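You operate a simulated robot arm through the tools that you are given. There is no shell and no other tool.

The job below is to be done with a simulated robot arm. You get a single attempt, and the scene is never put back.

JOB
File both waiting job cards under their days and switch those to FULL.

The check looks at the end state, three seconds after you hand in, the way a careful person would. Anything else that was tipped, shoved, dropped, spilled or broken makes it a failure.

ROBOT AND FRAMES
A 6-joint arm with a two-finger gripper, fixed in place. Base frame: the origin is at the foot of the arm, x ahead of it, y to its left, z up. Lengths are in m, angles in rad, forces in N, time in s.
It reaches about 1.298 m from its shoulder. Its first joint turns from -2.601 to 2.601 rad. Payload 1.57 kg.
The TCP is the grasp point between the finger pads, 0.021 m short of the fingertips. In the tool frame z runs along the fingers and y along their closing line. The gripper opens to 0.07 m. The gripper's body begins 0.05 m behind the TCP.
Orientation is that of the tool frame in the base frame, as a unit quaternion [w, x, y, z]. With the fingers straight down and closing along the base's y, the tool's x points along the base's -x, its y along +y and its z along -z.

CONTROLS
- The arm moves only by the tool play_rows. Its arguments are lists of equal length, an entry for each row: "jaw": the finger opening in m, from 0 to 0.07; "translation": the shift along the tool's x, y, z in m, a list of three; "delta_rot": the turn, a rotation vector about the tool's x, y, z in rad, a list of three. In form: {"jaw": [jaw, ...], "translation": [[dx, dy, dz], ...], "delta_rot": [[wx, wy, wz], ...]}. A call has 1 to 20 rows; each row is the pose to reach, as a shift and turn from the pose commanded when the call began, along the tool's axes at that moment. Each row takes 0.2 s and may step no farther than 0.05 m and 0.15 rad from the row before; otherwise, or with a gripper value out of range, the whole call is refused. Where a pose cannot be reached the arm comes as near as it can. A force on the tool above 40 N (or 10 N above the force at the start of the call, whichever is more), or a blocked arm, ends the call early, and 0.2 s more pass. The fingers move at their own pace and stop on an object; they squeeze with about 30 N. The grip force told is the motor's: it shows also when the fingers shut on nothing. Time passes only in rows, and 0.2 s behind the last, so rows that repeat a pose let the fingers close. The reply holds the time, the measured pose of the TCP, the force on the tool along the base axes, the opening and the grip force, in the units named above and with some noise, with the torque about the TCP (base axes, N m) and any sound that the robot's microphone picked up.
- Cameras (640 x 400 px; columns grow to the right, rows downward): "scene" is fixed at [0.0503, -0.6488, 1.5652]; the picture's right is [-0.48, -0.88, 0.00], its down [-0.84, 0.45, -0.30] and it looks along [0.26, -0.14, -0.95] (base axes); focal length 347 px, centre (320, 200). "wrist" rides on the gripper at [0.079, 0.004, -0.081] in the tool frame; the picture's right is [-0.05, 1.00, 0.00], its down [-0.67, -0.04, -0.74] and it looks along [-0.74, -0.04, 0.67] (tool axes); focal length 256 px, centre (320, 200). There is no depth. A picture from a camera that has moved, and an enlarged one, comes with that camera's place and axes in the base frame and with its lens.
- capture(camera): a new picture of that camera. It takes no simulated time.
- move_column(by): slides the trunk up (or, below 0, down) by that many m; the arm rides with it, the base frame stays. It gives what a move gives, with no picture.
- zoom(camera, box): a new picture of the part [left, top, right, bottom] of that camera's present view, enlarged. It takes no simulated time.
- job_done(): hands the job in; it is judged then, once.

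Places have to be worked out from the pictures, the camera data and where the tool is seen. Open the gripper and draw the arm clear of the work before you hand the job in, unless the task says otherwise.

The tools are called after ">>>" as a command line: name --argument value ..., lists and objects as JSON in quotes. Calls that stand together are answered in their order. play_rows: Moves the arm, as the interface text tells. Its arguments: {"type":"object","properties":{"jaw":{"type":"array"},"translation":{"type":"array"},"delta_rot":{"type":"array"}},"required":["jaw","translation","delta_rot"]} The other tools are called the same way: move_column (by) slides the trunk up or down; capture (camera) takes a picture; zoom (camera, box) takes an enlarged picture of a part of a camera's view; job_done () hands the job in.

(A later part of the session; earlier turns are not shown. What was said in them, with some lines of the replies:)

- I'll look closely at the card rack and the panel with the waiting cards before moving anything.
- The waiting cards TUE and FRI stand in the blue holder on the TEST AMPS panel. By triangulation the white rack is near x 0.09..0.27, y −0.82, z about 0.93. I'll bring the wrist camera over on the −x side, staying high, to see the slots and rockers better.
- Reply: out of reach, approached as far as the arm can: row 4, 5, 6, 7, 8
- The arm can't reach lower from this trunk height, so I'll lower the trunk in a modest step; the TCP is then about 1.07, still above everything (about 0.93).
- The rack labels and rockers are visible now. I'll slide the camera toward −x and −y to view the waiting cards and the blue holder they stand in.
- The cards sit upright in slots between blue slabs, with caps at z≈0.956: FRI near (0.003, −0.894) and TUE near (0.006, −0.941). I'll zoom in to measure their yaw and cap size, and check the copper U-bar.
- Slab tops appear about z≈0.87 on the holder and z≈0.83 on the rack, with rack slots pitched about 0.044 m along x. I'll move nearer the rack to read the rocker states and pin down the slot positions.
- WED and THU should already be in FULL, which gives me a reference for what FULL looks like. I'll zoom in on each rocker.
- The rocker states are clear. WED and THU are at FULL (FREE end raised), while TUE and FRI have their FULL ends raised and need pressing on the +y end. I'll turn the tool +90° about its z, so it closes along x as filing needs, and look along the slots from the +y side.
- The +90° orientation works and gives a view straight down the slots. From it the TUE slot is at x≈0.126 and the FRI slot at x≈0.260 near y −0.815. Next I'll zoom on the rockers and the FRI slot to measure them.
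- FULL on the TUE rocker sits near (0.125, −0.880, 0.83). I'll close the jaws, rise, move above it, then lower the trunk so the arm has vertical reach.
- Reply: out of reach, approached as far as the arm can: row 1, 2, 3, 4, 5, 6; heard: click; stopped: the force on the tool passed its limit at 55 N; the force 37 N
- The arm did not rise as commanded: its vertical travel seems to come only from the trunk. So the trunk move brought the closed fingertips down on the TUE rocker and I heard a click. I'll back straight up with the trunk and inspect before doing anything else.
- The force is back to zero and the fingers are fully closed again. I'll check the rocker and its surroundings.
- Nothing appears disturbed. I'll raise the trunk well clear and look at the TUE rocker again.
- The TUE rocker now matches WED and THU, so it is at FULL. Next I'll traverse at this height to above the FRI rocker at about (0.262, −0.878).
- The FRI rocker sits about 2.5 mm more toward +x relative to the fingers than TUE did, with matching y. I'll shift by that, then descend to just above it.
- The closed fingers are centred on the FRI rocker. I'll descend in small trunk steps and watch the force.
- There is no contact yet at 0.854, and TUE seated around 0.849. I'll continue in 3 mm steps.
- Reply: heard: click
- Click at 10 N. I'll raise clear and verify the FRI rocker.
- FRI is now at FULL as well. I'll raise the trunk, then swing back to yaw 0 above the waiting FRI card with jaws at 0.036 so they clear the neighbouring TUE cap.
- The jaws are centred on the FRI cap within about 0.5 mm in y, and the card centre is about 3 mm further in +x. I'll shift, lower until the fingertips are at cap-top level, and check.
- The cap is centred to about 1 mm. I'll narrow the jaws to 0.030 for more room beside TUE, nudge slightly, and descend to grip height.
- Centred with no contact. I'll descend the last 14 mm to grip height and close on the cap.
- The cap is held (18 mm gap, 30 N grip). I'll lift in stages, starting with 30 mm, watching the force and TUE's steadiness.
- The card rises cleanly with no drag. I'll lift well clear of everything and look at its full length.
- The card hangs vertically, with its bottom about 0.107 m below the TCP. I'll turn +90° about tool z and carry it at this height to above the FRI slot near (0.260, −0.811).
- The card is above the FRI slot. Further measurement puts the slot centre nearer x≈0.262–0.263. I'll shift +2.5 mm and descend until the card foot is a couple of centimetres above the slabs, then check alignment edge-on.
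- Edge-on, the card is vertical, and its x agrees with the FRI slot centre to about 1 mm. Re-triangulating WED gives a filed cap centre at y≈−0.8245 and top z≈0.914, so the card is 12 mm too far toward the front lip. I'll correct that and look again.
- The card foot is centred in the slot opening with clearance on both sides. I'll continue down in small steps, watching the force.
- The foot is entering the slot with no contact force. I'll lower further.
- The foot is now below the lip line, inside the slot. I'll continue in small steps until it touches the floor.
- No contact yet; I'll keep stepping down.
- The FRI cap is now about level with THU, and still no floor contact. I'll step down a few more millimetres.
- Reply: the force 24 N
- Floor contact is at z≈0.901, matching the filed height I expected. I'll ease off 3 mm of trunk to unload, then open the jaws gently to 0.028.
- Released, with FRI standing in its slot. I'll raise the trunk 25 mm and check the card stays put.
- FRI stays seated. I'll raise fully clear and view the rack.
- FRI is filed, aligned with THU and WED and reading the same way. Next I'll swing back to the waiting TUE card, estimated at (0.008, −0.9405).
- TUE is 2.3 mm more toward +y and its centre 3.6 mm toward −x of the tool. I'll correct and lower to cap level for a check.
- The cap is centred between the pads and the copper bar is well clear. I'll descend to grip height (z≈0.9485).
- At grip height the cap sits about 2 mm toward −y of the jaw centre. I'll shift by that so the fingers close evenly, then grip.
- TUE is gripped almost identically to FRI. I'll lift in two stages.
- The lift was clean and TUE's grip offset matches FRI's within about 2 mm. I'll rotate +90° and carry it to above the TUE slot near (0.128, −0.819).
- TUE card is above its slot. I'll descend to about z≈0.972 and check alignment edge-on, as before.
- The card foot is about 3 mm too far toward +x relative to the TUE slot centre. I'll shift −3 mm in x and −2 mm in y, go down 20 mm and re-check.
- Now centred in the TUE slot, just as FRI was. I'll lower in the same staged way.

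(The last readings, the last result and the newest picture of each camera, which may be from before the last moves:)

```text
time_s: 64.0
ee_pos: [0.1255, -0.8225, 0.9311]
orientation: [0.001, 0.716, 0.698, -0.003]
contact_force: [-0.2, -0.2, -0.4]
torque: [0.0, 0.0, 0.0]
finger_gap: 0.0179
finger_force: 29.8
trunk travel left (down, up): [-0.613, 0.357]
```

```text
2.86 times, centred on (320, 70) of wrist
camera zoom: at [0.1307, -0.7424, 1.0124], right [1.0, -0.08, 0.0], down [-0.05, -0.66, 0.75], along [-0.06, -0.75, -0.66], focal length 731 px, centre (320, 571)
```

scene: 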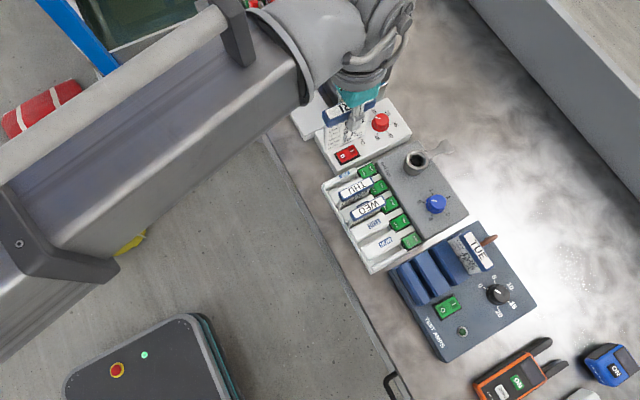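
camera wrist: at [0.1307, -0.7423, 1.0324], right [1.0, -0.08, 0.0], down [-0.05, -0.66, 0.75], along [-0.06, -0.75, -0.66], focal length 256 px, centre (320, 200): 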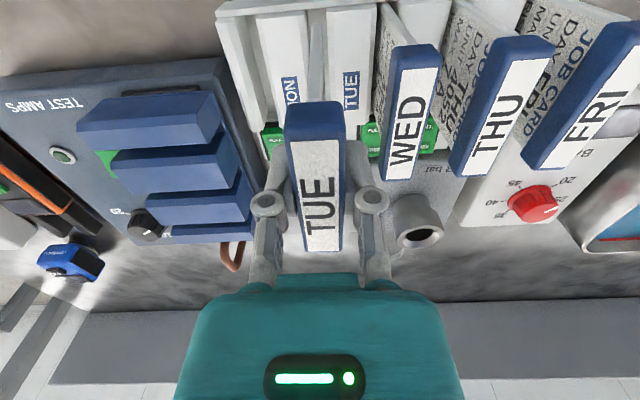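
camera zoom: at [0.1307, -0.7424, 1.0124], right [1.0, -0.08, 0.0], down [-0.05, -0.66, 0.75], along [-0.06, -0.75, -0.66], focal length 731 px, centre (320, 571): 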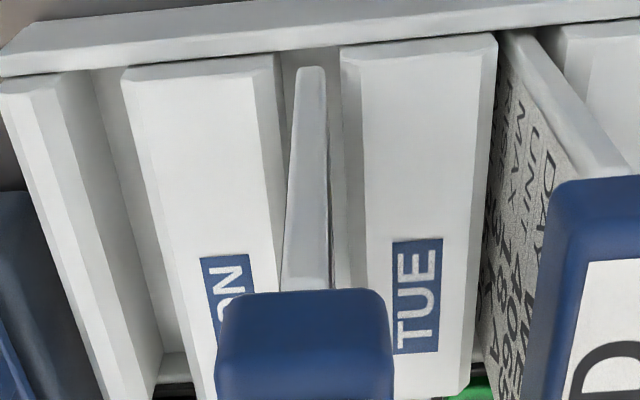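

The foot is in the slot mouth and force-free. I'll continue down.

>>> move_column --by -0.014

>>> zoom --camera "wrist" --box '[180, 0, 460, 200]'

>>> move_column --by -0.007

>>> move_column --by -0.004

```text
time_s: 64.6
ee_pos: [0.1263, -0.8218, 0.9182]
orientation: [0.002, 0.717, 0.697, -0.002]
contact_force: [-0.2, 0.0, 0.0]
torque: [0.01, 0.03, 0.0]
finger_gap: 0.018
finger_force: 29.8
trunk travel left (down, up): [-0.599, 0.371]
```

```text
2.00 times, centred on (320, 100) of wrist
camera zoom: at [0.1307, -0.7424, 0.9984], right [1.0, -0.08, 0.0], down [-0.05, -0.66, 0.75], along [-0.06, -0.75, -0.66], focal length 512 px, centre (320, 400)
```

zoom: 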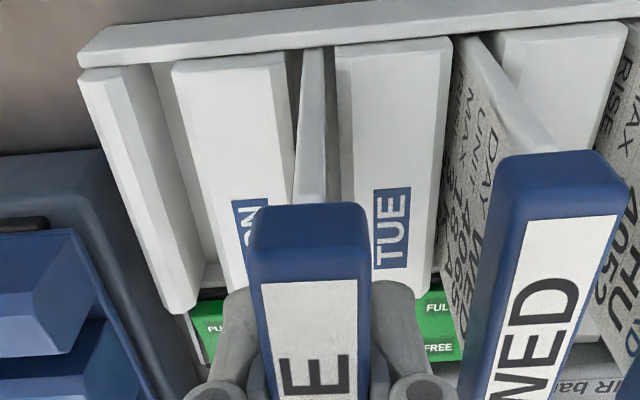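

```text
time_s: 65.2
ee_pos: [0.1259, -0.8217, 0.9104]
orientation: [0.003, 0.716, 0.698, -0.001]
contact_force: [0.0, -1.2, -0.4]
torque: [-0.01, -0.03, -0.02]
finger_gap: 0.0179
finger_force: 29.9
trunk travel left (down, up): [-0.592, 0.378]
```

```text
time_s: 65.7
ee_pos: [0.1257, -0.8216, 0.9072]
orientation: [0.001, 0.716, 0.698, -0.002]
contact_force: [0.2, -1.3, -0.9]
torque: [-0.02, 0.01, 0.0]
finger_gap: 0.018
finger_force: 30.1
trunk travel left (down, up): [-0.588, 0.382]
```

FRI touched at trunk reading −0.582; TUE is now at −0.588. I'll take the last few millimetres in small steps.

>>> move_column --by -0.004

>>> move_column --by -0.002

```text
time_s: 66.2
ee_pos: [0.1258, -0.8217, 0.9028]
orientation: [0.002, 0.716, 0.698, -0.002]
contact_force: [-0.2, 0.5, -1.1]
torque: [0.04, 0.01, 0.01]
finger_gap: 0.0178
finger_force: 30.0
trunk travel left (down, up): [-0.584, 0.386]
```

```text
time_s: 66.7
ee_pos: [0.1248, -0.8222, 0.9018]
orientation: [0.003, 0.716, 0.698, -0.002]
contact_force: [0.7, -3.1, 14.3]
torque: [0.18, -0.01, 0.02]
finger_gap: 0.0179
finger_force: 29.9
trunk travel left (down, up): [-0.582, 0.388]
```

Floor contact (14 N) at the same height as FRI. I'll ease off 1.5 mm and open gently; WED is the near neighbour, so only to 0.028.

>>> move_column --by 0.0015

>>> play_rows --jaw '[0.02, 0.024, 0.028, 0.028]' --translation '[[0, 0, 0], [0, 0, 0], [0, 0, 0], [0, 0, 0]]' --delta_rot '[[0, 0, 0], [0, 0, 0], [0, 0, 0], [0, 0, 0]]'

>>> zoom --camera "wrist" --box '[180, 0, 460, 240]'

```text
time_s: 67.2
ee_pos: [0.1248, -0.8225, 0.903]
orientation: [0.001, 0.717, 0.697, -0.003]
contact_force: [0.2, 0.0, -0.5]
torque: [0.01, 0.02, 0.01]
finger_gap: 0.0179
finger_force: 30.3
trunk travel left (down, up): [-0.584, 0.386]
```

```text
time_s: 68.2
ee_pos: [0.1263, -0.8223, 0.9015]
orientation: [0.002, 0.716, 0.698, -0.002]
contact_force: [0.0, -0.5, -1.0]
torque: [0.02, 0.02, -0.01]
finger_gap: 0.028
finger_force: 0.0
trunk travel left (down, up): [-0.584, 0.386]
```

```text
1.67 times, centred on (320, 120) of wrist
camera zoom: at [0.1307, -0.7424, 0.983], right [1.0, -0.08, 0.0], down [-0.05, -0.66, 0.75], along [-0.06, -0.75, -0.66], focal length 427 px, centre (320, 333)
```

zoom: 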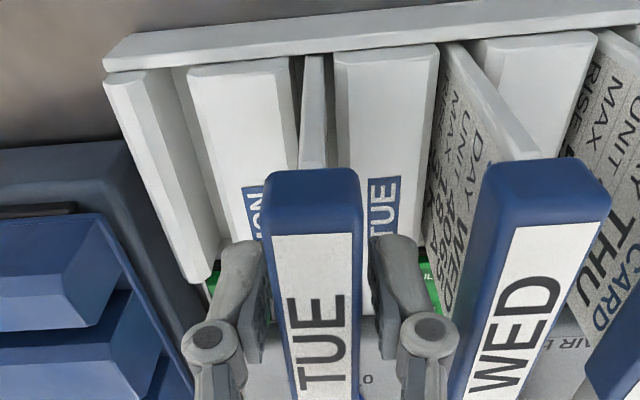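

Released; TUE stands upright in its slot next to WED. I'll raise 25 mm and check it stays, then go fully clear.

>>> move_column --by 0.025

>>> zoom --camera "wrist" --box '[180, 0, 460, 240]'

```text
time_s: 69.0
ee_pos: [0.126, -0.8223, 0.9275]
orientation: [0.001, 0.716, 0.698, -0.002]
contact_force: [0.2, 0.4, -0.7]
torque: [0.0, -0.01, -0.01]
finger_gap: 0.0278
finger_force: 0.0
trunk travel left (down, up): [-0.609, 0.361]
```

```text
1.67 times, centred on (320, 120) of wrist
camera zoom: at [0.1307, -0.7425, 1.008], right [1.0, -0.08, 0.0], down [-0.05, -0.66, 0.75], along [-0.06, -0.75, -0.66], focal length 427 px, centre (320, 333)
```

zoom: 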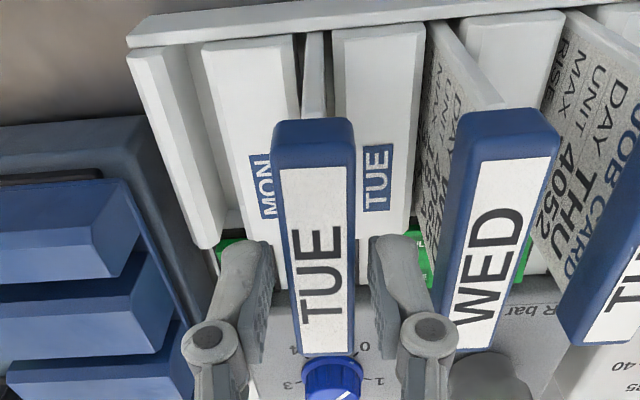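

TUE is seated. I'll raise clear, then go to the −x side at yaw 0 to verify all rockers in profile.

>>> move_column --by 0.14

>>> capture --camera "wrist"

>>> capture --camera "scene"

```text
time_s: 70.6
ee_pos: [0.1251, -0.8227, 1.0665]
orientation: [0.002, 0.716, 0.698, -0.002]
contact_force: [-0.5, 0.0, 0.2]
torque: [0.0, 0.01, -0.04]
finger_gap: 0.0281
finger_force: 0.1
trunk travel left (down, up): [-0.749, 0.221]
```

```text
taken
camera wrist: at [0.1307, -0.7425, 1.1479], right [1.0, -0.08, 0.0], down [-0.05, -0.66, 0.75], along [-0.06, -0.75, -0.66], focal length 256 px, centre (320, 200)
```

wrist: 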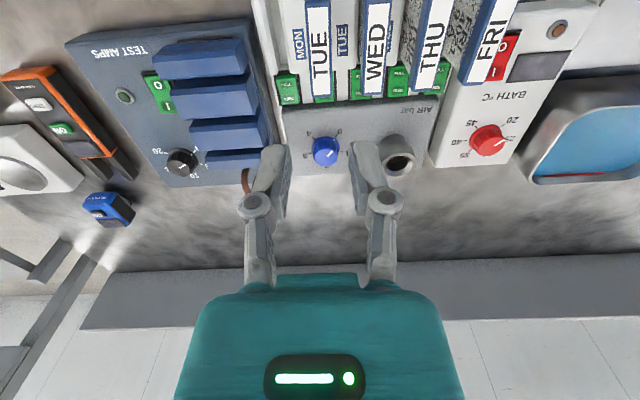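

```text
taken
```

scene: 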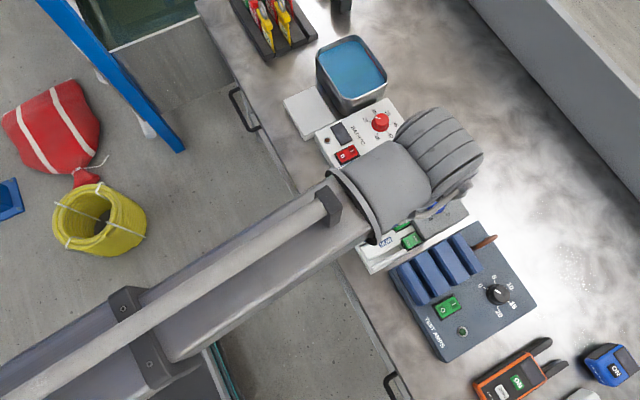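

Both cards look filed. I'll return to the earlier inspection pose (yaw 0, camera on the −x side) to confirm the rocker profiles.

>>> play_rows --jaw '[0.028, 0.028, 0.028, 0.028, 0.028, 0.028, 0.028, 0.028, 0.028, 0.028, 0.028, 0.028]' --translation '[[-0.004, -0.005, 0], [-0.008, -0.01, 0], [-0.012, -0.015, 0], [-0.016, -0.02, 0], [-0.02, -0.025, 0], [-0.024, -0.03, 0], [-0.028, -0.035, 0], [-0.032, -0.04, 0], [-0.036, -0.045, 0], [-0.04, -0.05, 0], [-0.044, -0.056, 0], [-0.0488, -0.0617, 0]]' --delta_rot '[[0, 0, -0.133], [0, 0, -0.266], [0, 0, -0.4], [0, 0, -0.533], [0, 0, -0.666], [0, 0, -0.8], [0, 0, -0.933], [0, 0, -1.066], [0, 0, -1.2], [0, 0, -1.333], [0, 0, -1.466], [0, 0, -1.599]]'

>>> move_column --by -0.03

>>> capture --camera "wrist"

>>> zoom --camera "wrist" --box '[270, 20, 350, 80]'

>>> zoom --camera "wrist" --box '[270, 70, 350, 130]'

>>> zoom --camera "wrist" --box '[280, 120, 360, 180]'

```text
time_s: 73.2
ee_pos: [0.0632, -0.8706, 1.067]
orientation: [0.001, -0.002, 1.0, -0.003]
contact_force: [0.5, 0.0, -0.2]
torque: [-0.03, -0.03, 0.02]
finger_gap: 0.028
finger_force: 0.0
trunk travel left (down, up): [-0.749, 0.221]
```

```text
time_s: 74.0
ee_pos: [0.0644, -0.8684, 1.038]
orientation: [0.0, -0.002, 1.0, -0.002]
contact_force: [0.0, -0.3, -0.4]
torque: [-0.01, 0.0, -0.01]
finger_gap: 0.0282
finger_force: 0.1
trunk travel left (down, up): [-0.719, 0.251]
```

```text
taken
camera wrist: at [-0.0172, -0.8647, 1.1183], right [0.05, 1.0, -0.01], down [0.67, -0.03, 0.75], along [0.74, -0.04, -0.67], focal length 256 px, centre (320, 200)
```

wrist: 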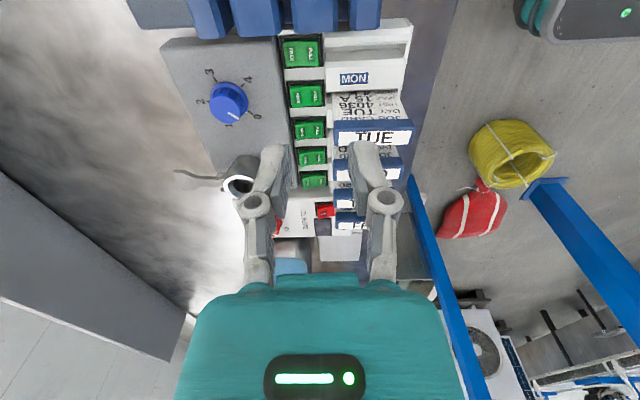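

```text
6.67 times, centred on (310, 50) of wrist
camera zoom: at [-0.0172, -0.8647, 1.1183], right [0.05, 1.0, -0.01], down [0.67, -0.03, 0.75], along [0.74, -0.04, -0.67], focal length 1707 px, centre (387, 1200)
```

zoom: 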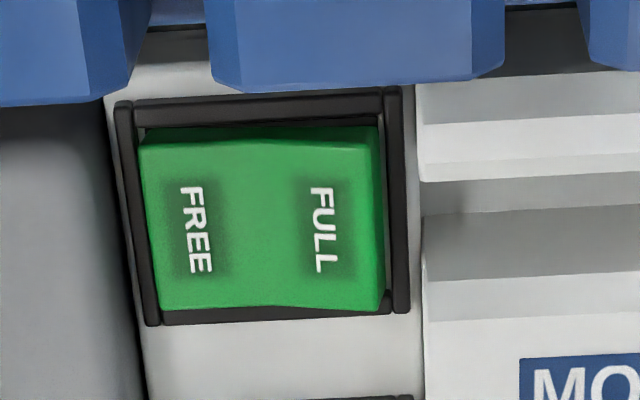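

```text
6.67 times, centred on (310, 100) of wrist
camera zoom: at [-0.0172, -0.8647, 1.1183], right [0.05, 1.0, -0.01], down [0.67, -0.03, 0.75], along [0.74, -0.04, -0.67], focal length 1707 px, centre (387, 867)
```

zoom: 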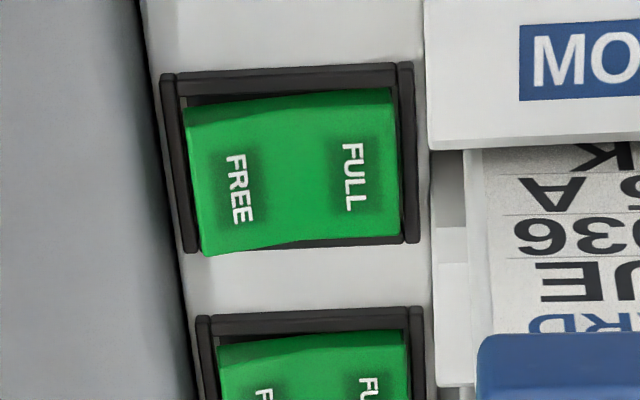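

```text
6.67 times, centred on (320, 150) of wrist
camera zoom: at [-0.0172, -0.8647, 1.1183], right [0.05, 1.0, -0.01], down [0.67, -0.03, 0.75], along [0.74, -0.04, -0.67], focal length 1707 px, centre (320, 533)
```

zoom: 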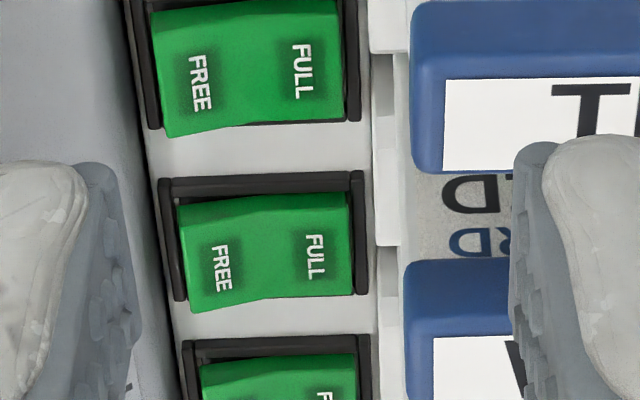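

MON is still FREE, while TUE, WED and THU are FULL. I'll check the FRI rocker.

>>> zoom --camera "wrist" --box '[285, 145, 355, 205]'

>>> zoom --camera "scene" --box '[310, 140, 470, 280]'

```text
6.67 times, centred on (320, 175) of wrist
camera zoom: at [-0.0172, -0.8647, 1.1183], right [0.05, 1.0, -0.01], down [0.67, -0.03, 0.75], along [0.74, -0.04, -0.67], focal length 1707 px, centre (320, 367)
```

zoom: 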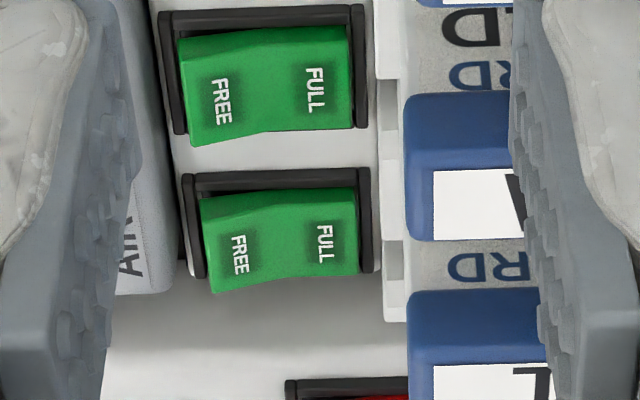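

```text
2.86 times, centred on (390, 210) of scene
camera zoom: at [0.0503, -0.6488, 1.5652], right [-0.48, -0.88, 0.0], down [-0.84, 0.45, -0.3], along [0.26, -0.14, -0.95], focal length 991 px, centre (120, 171)
```

zoom: 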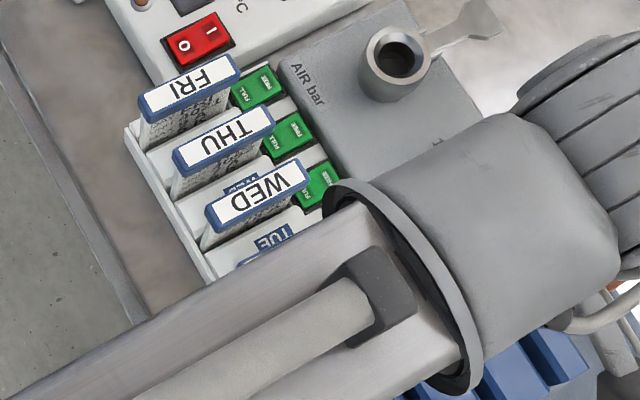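

All five rockers are right: TUE, WED, THU and FRI at FULL, MON still FREE. I'll raise the trunk, open the gripper and withdraw to the starting area.

>>> move_column --by 0.13

>>> play_rows --jaw '[0.04, 0.055, 0.07, 0.07, 0.07, 0.07, 0.07, 0.07, 0.07]' --translation '[[-0.01, 0.03, 0], [-0.025, 0.065, 0], [-0.04, 0.1, 0], [-0.057, 0.135, 0], [-0.074, 0.17, 0], [-0.09, 0.205, 0], [-0.107, 0.24, 0], [-0.124, 0.272, 0], [-0.139, 0.295, 0]]' --delta_rot '[[0, 0, 0], [0, 0, 0], [0, 0, 0], [0, 0, 0], [0, 0, 0], [0, 0, 0], [0, 0, 0], [0, 0, 0], [0, 0, 0]]'

>>> capture --camera "scene"

>>> zoom --camera "scene" --box '[310, 140, 470, 280]'

>>> zoom --camera "scene" --box '[380, 210, 550, 370]'

```text
time_s: 75.6
ee_pos: [0.0638, -0.8703, 1.167]
orientation: [0.0, -0.001, 1.0, -0.003]
contact_force: [0.5, 0.1, -0.8]
torque: [0.0, 0.03, -0.01]
finger_gap: 0.028
finger_force: 0.1
trunk travel left (down, up): [-0.849, 0.121]
```

```text
time_s: 77.6
ee_pos: [0.2011, -0.573, 1.1663]
orientation: [0.0, -0.001, 1.0, -0.003]
contact_force: [0.3, 0.3, -1.1]
torque: [0.01, -0.02, 0.0]
finger_gap: 0.07
finger_force: 0.0
trunk travel left (down, up): [-0.849, 0.121]
```

```text
taken
```

scene: 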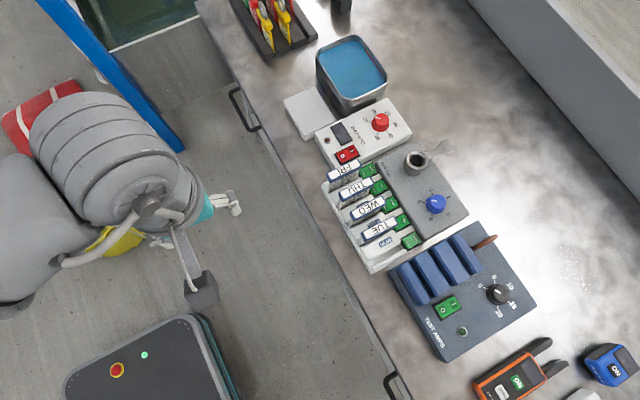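

```text
2.86 times, centred on (390, 210) of scene
camera zoom: at [0.0503, -0.6488, 1.5652], right [-0.48, -0.88, 0.0], down [-0.84, 0.45, -0.3], along [0.26, -0.14, -0.95], focal length 991 px, centre (120, 171)
```

zoom: 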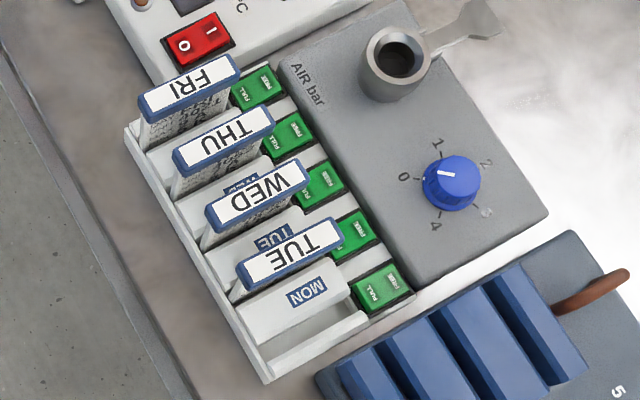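

```text
2.50 times, centred on (465, 290) of scene
camera zoom: at [0.0503, -0.6488, 1.5652], right [-0.48, -0.88, 0.0], down [-0.84, 0.45, -0.3], along [0.26, -0.14, -0.95], focal length 867 px, centre (-42, -25)
```

zoom: 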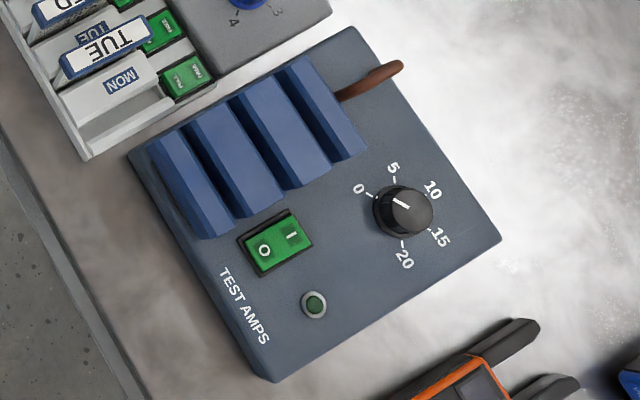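

The final views show both cards filed and aligned with THU and WED, the TUE and FRI rockers at FULL, and MON still FREE. The panels, knobs and rack are where they started, and the gripper is open and clear, so I'm handing in.

>>> job_done

```text
The job is handed in.
```

Both waiting cards, TUE and FRI, are now in their slots in the white rack. They stand upright, in line with THU and WED, and read the same way.

- **Rockers:** The TUE and FRI rockers are switched to FULL. MON is still FREE, and WED and THU are still FULL.
- **Hard press on TUE:** I misjudged one trunk move, so the closed gripper came down on the TUE rocker at about 55 N, past the 40 N force limit. It landed on the FULL end and clicked over. I saw no damage or shift afterwards.
- **Everything else:** In the last pictures the panels, knobs, rack and blue holder are where they started. The gripper is open and drawn back near its starting position.

The job has been handed in, but I haven't seen the result of the check.
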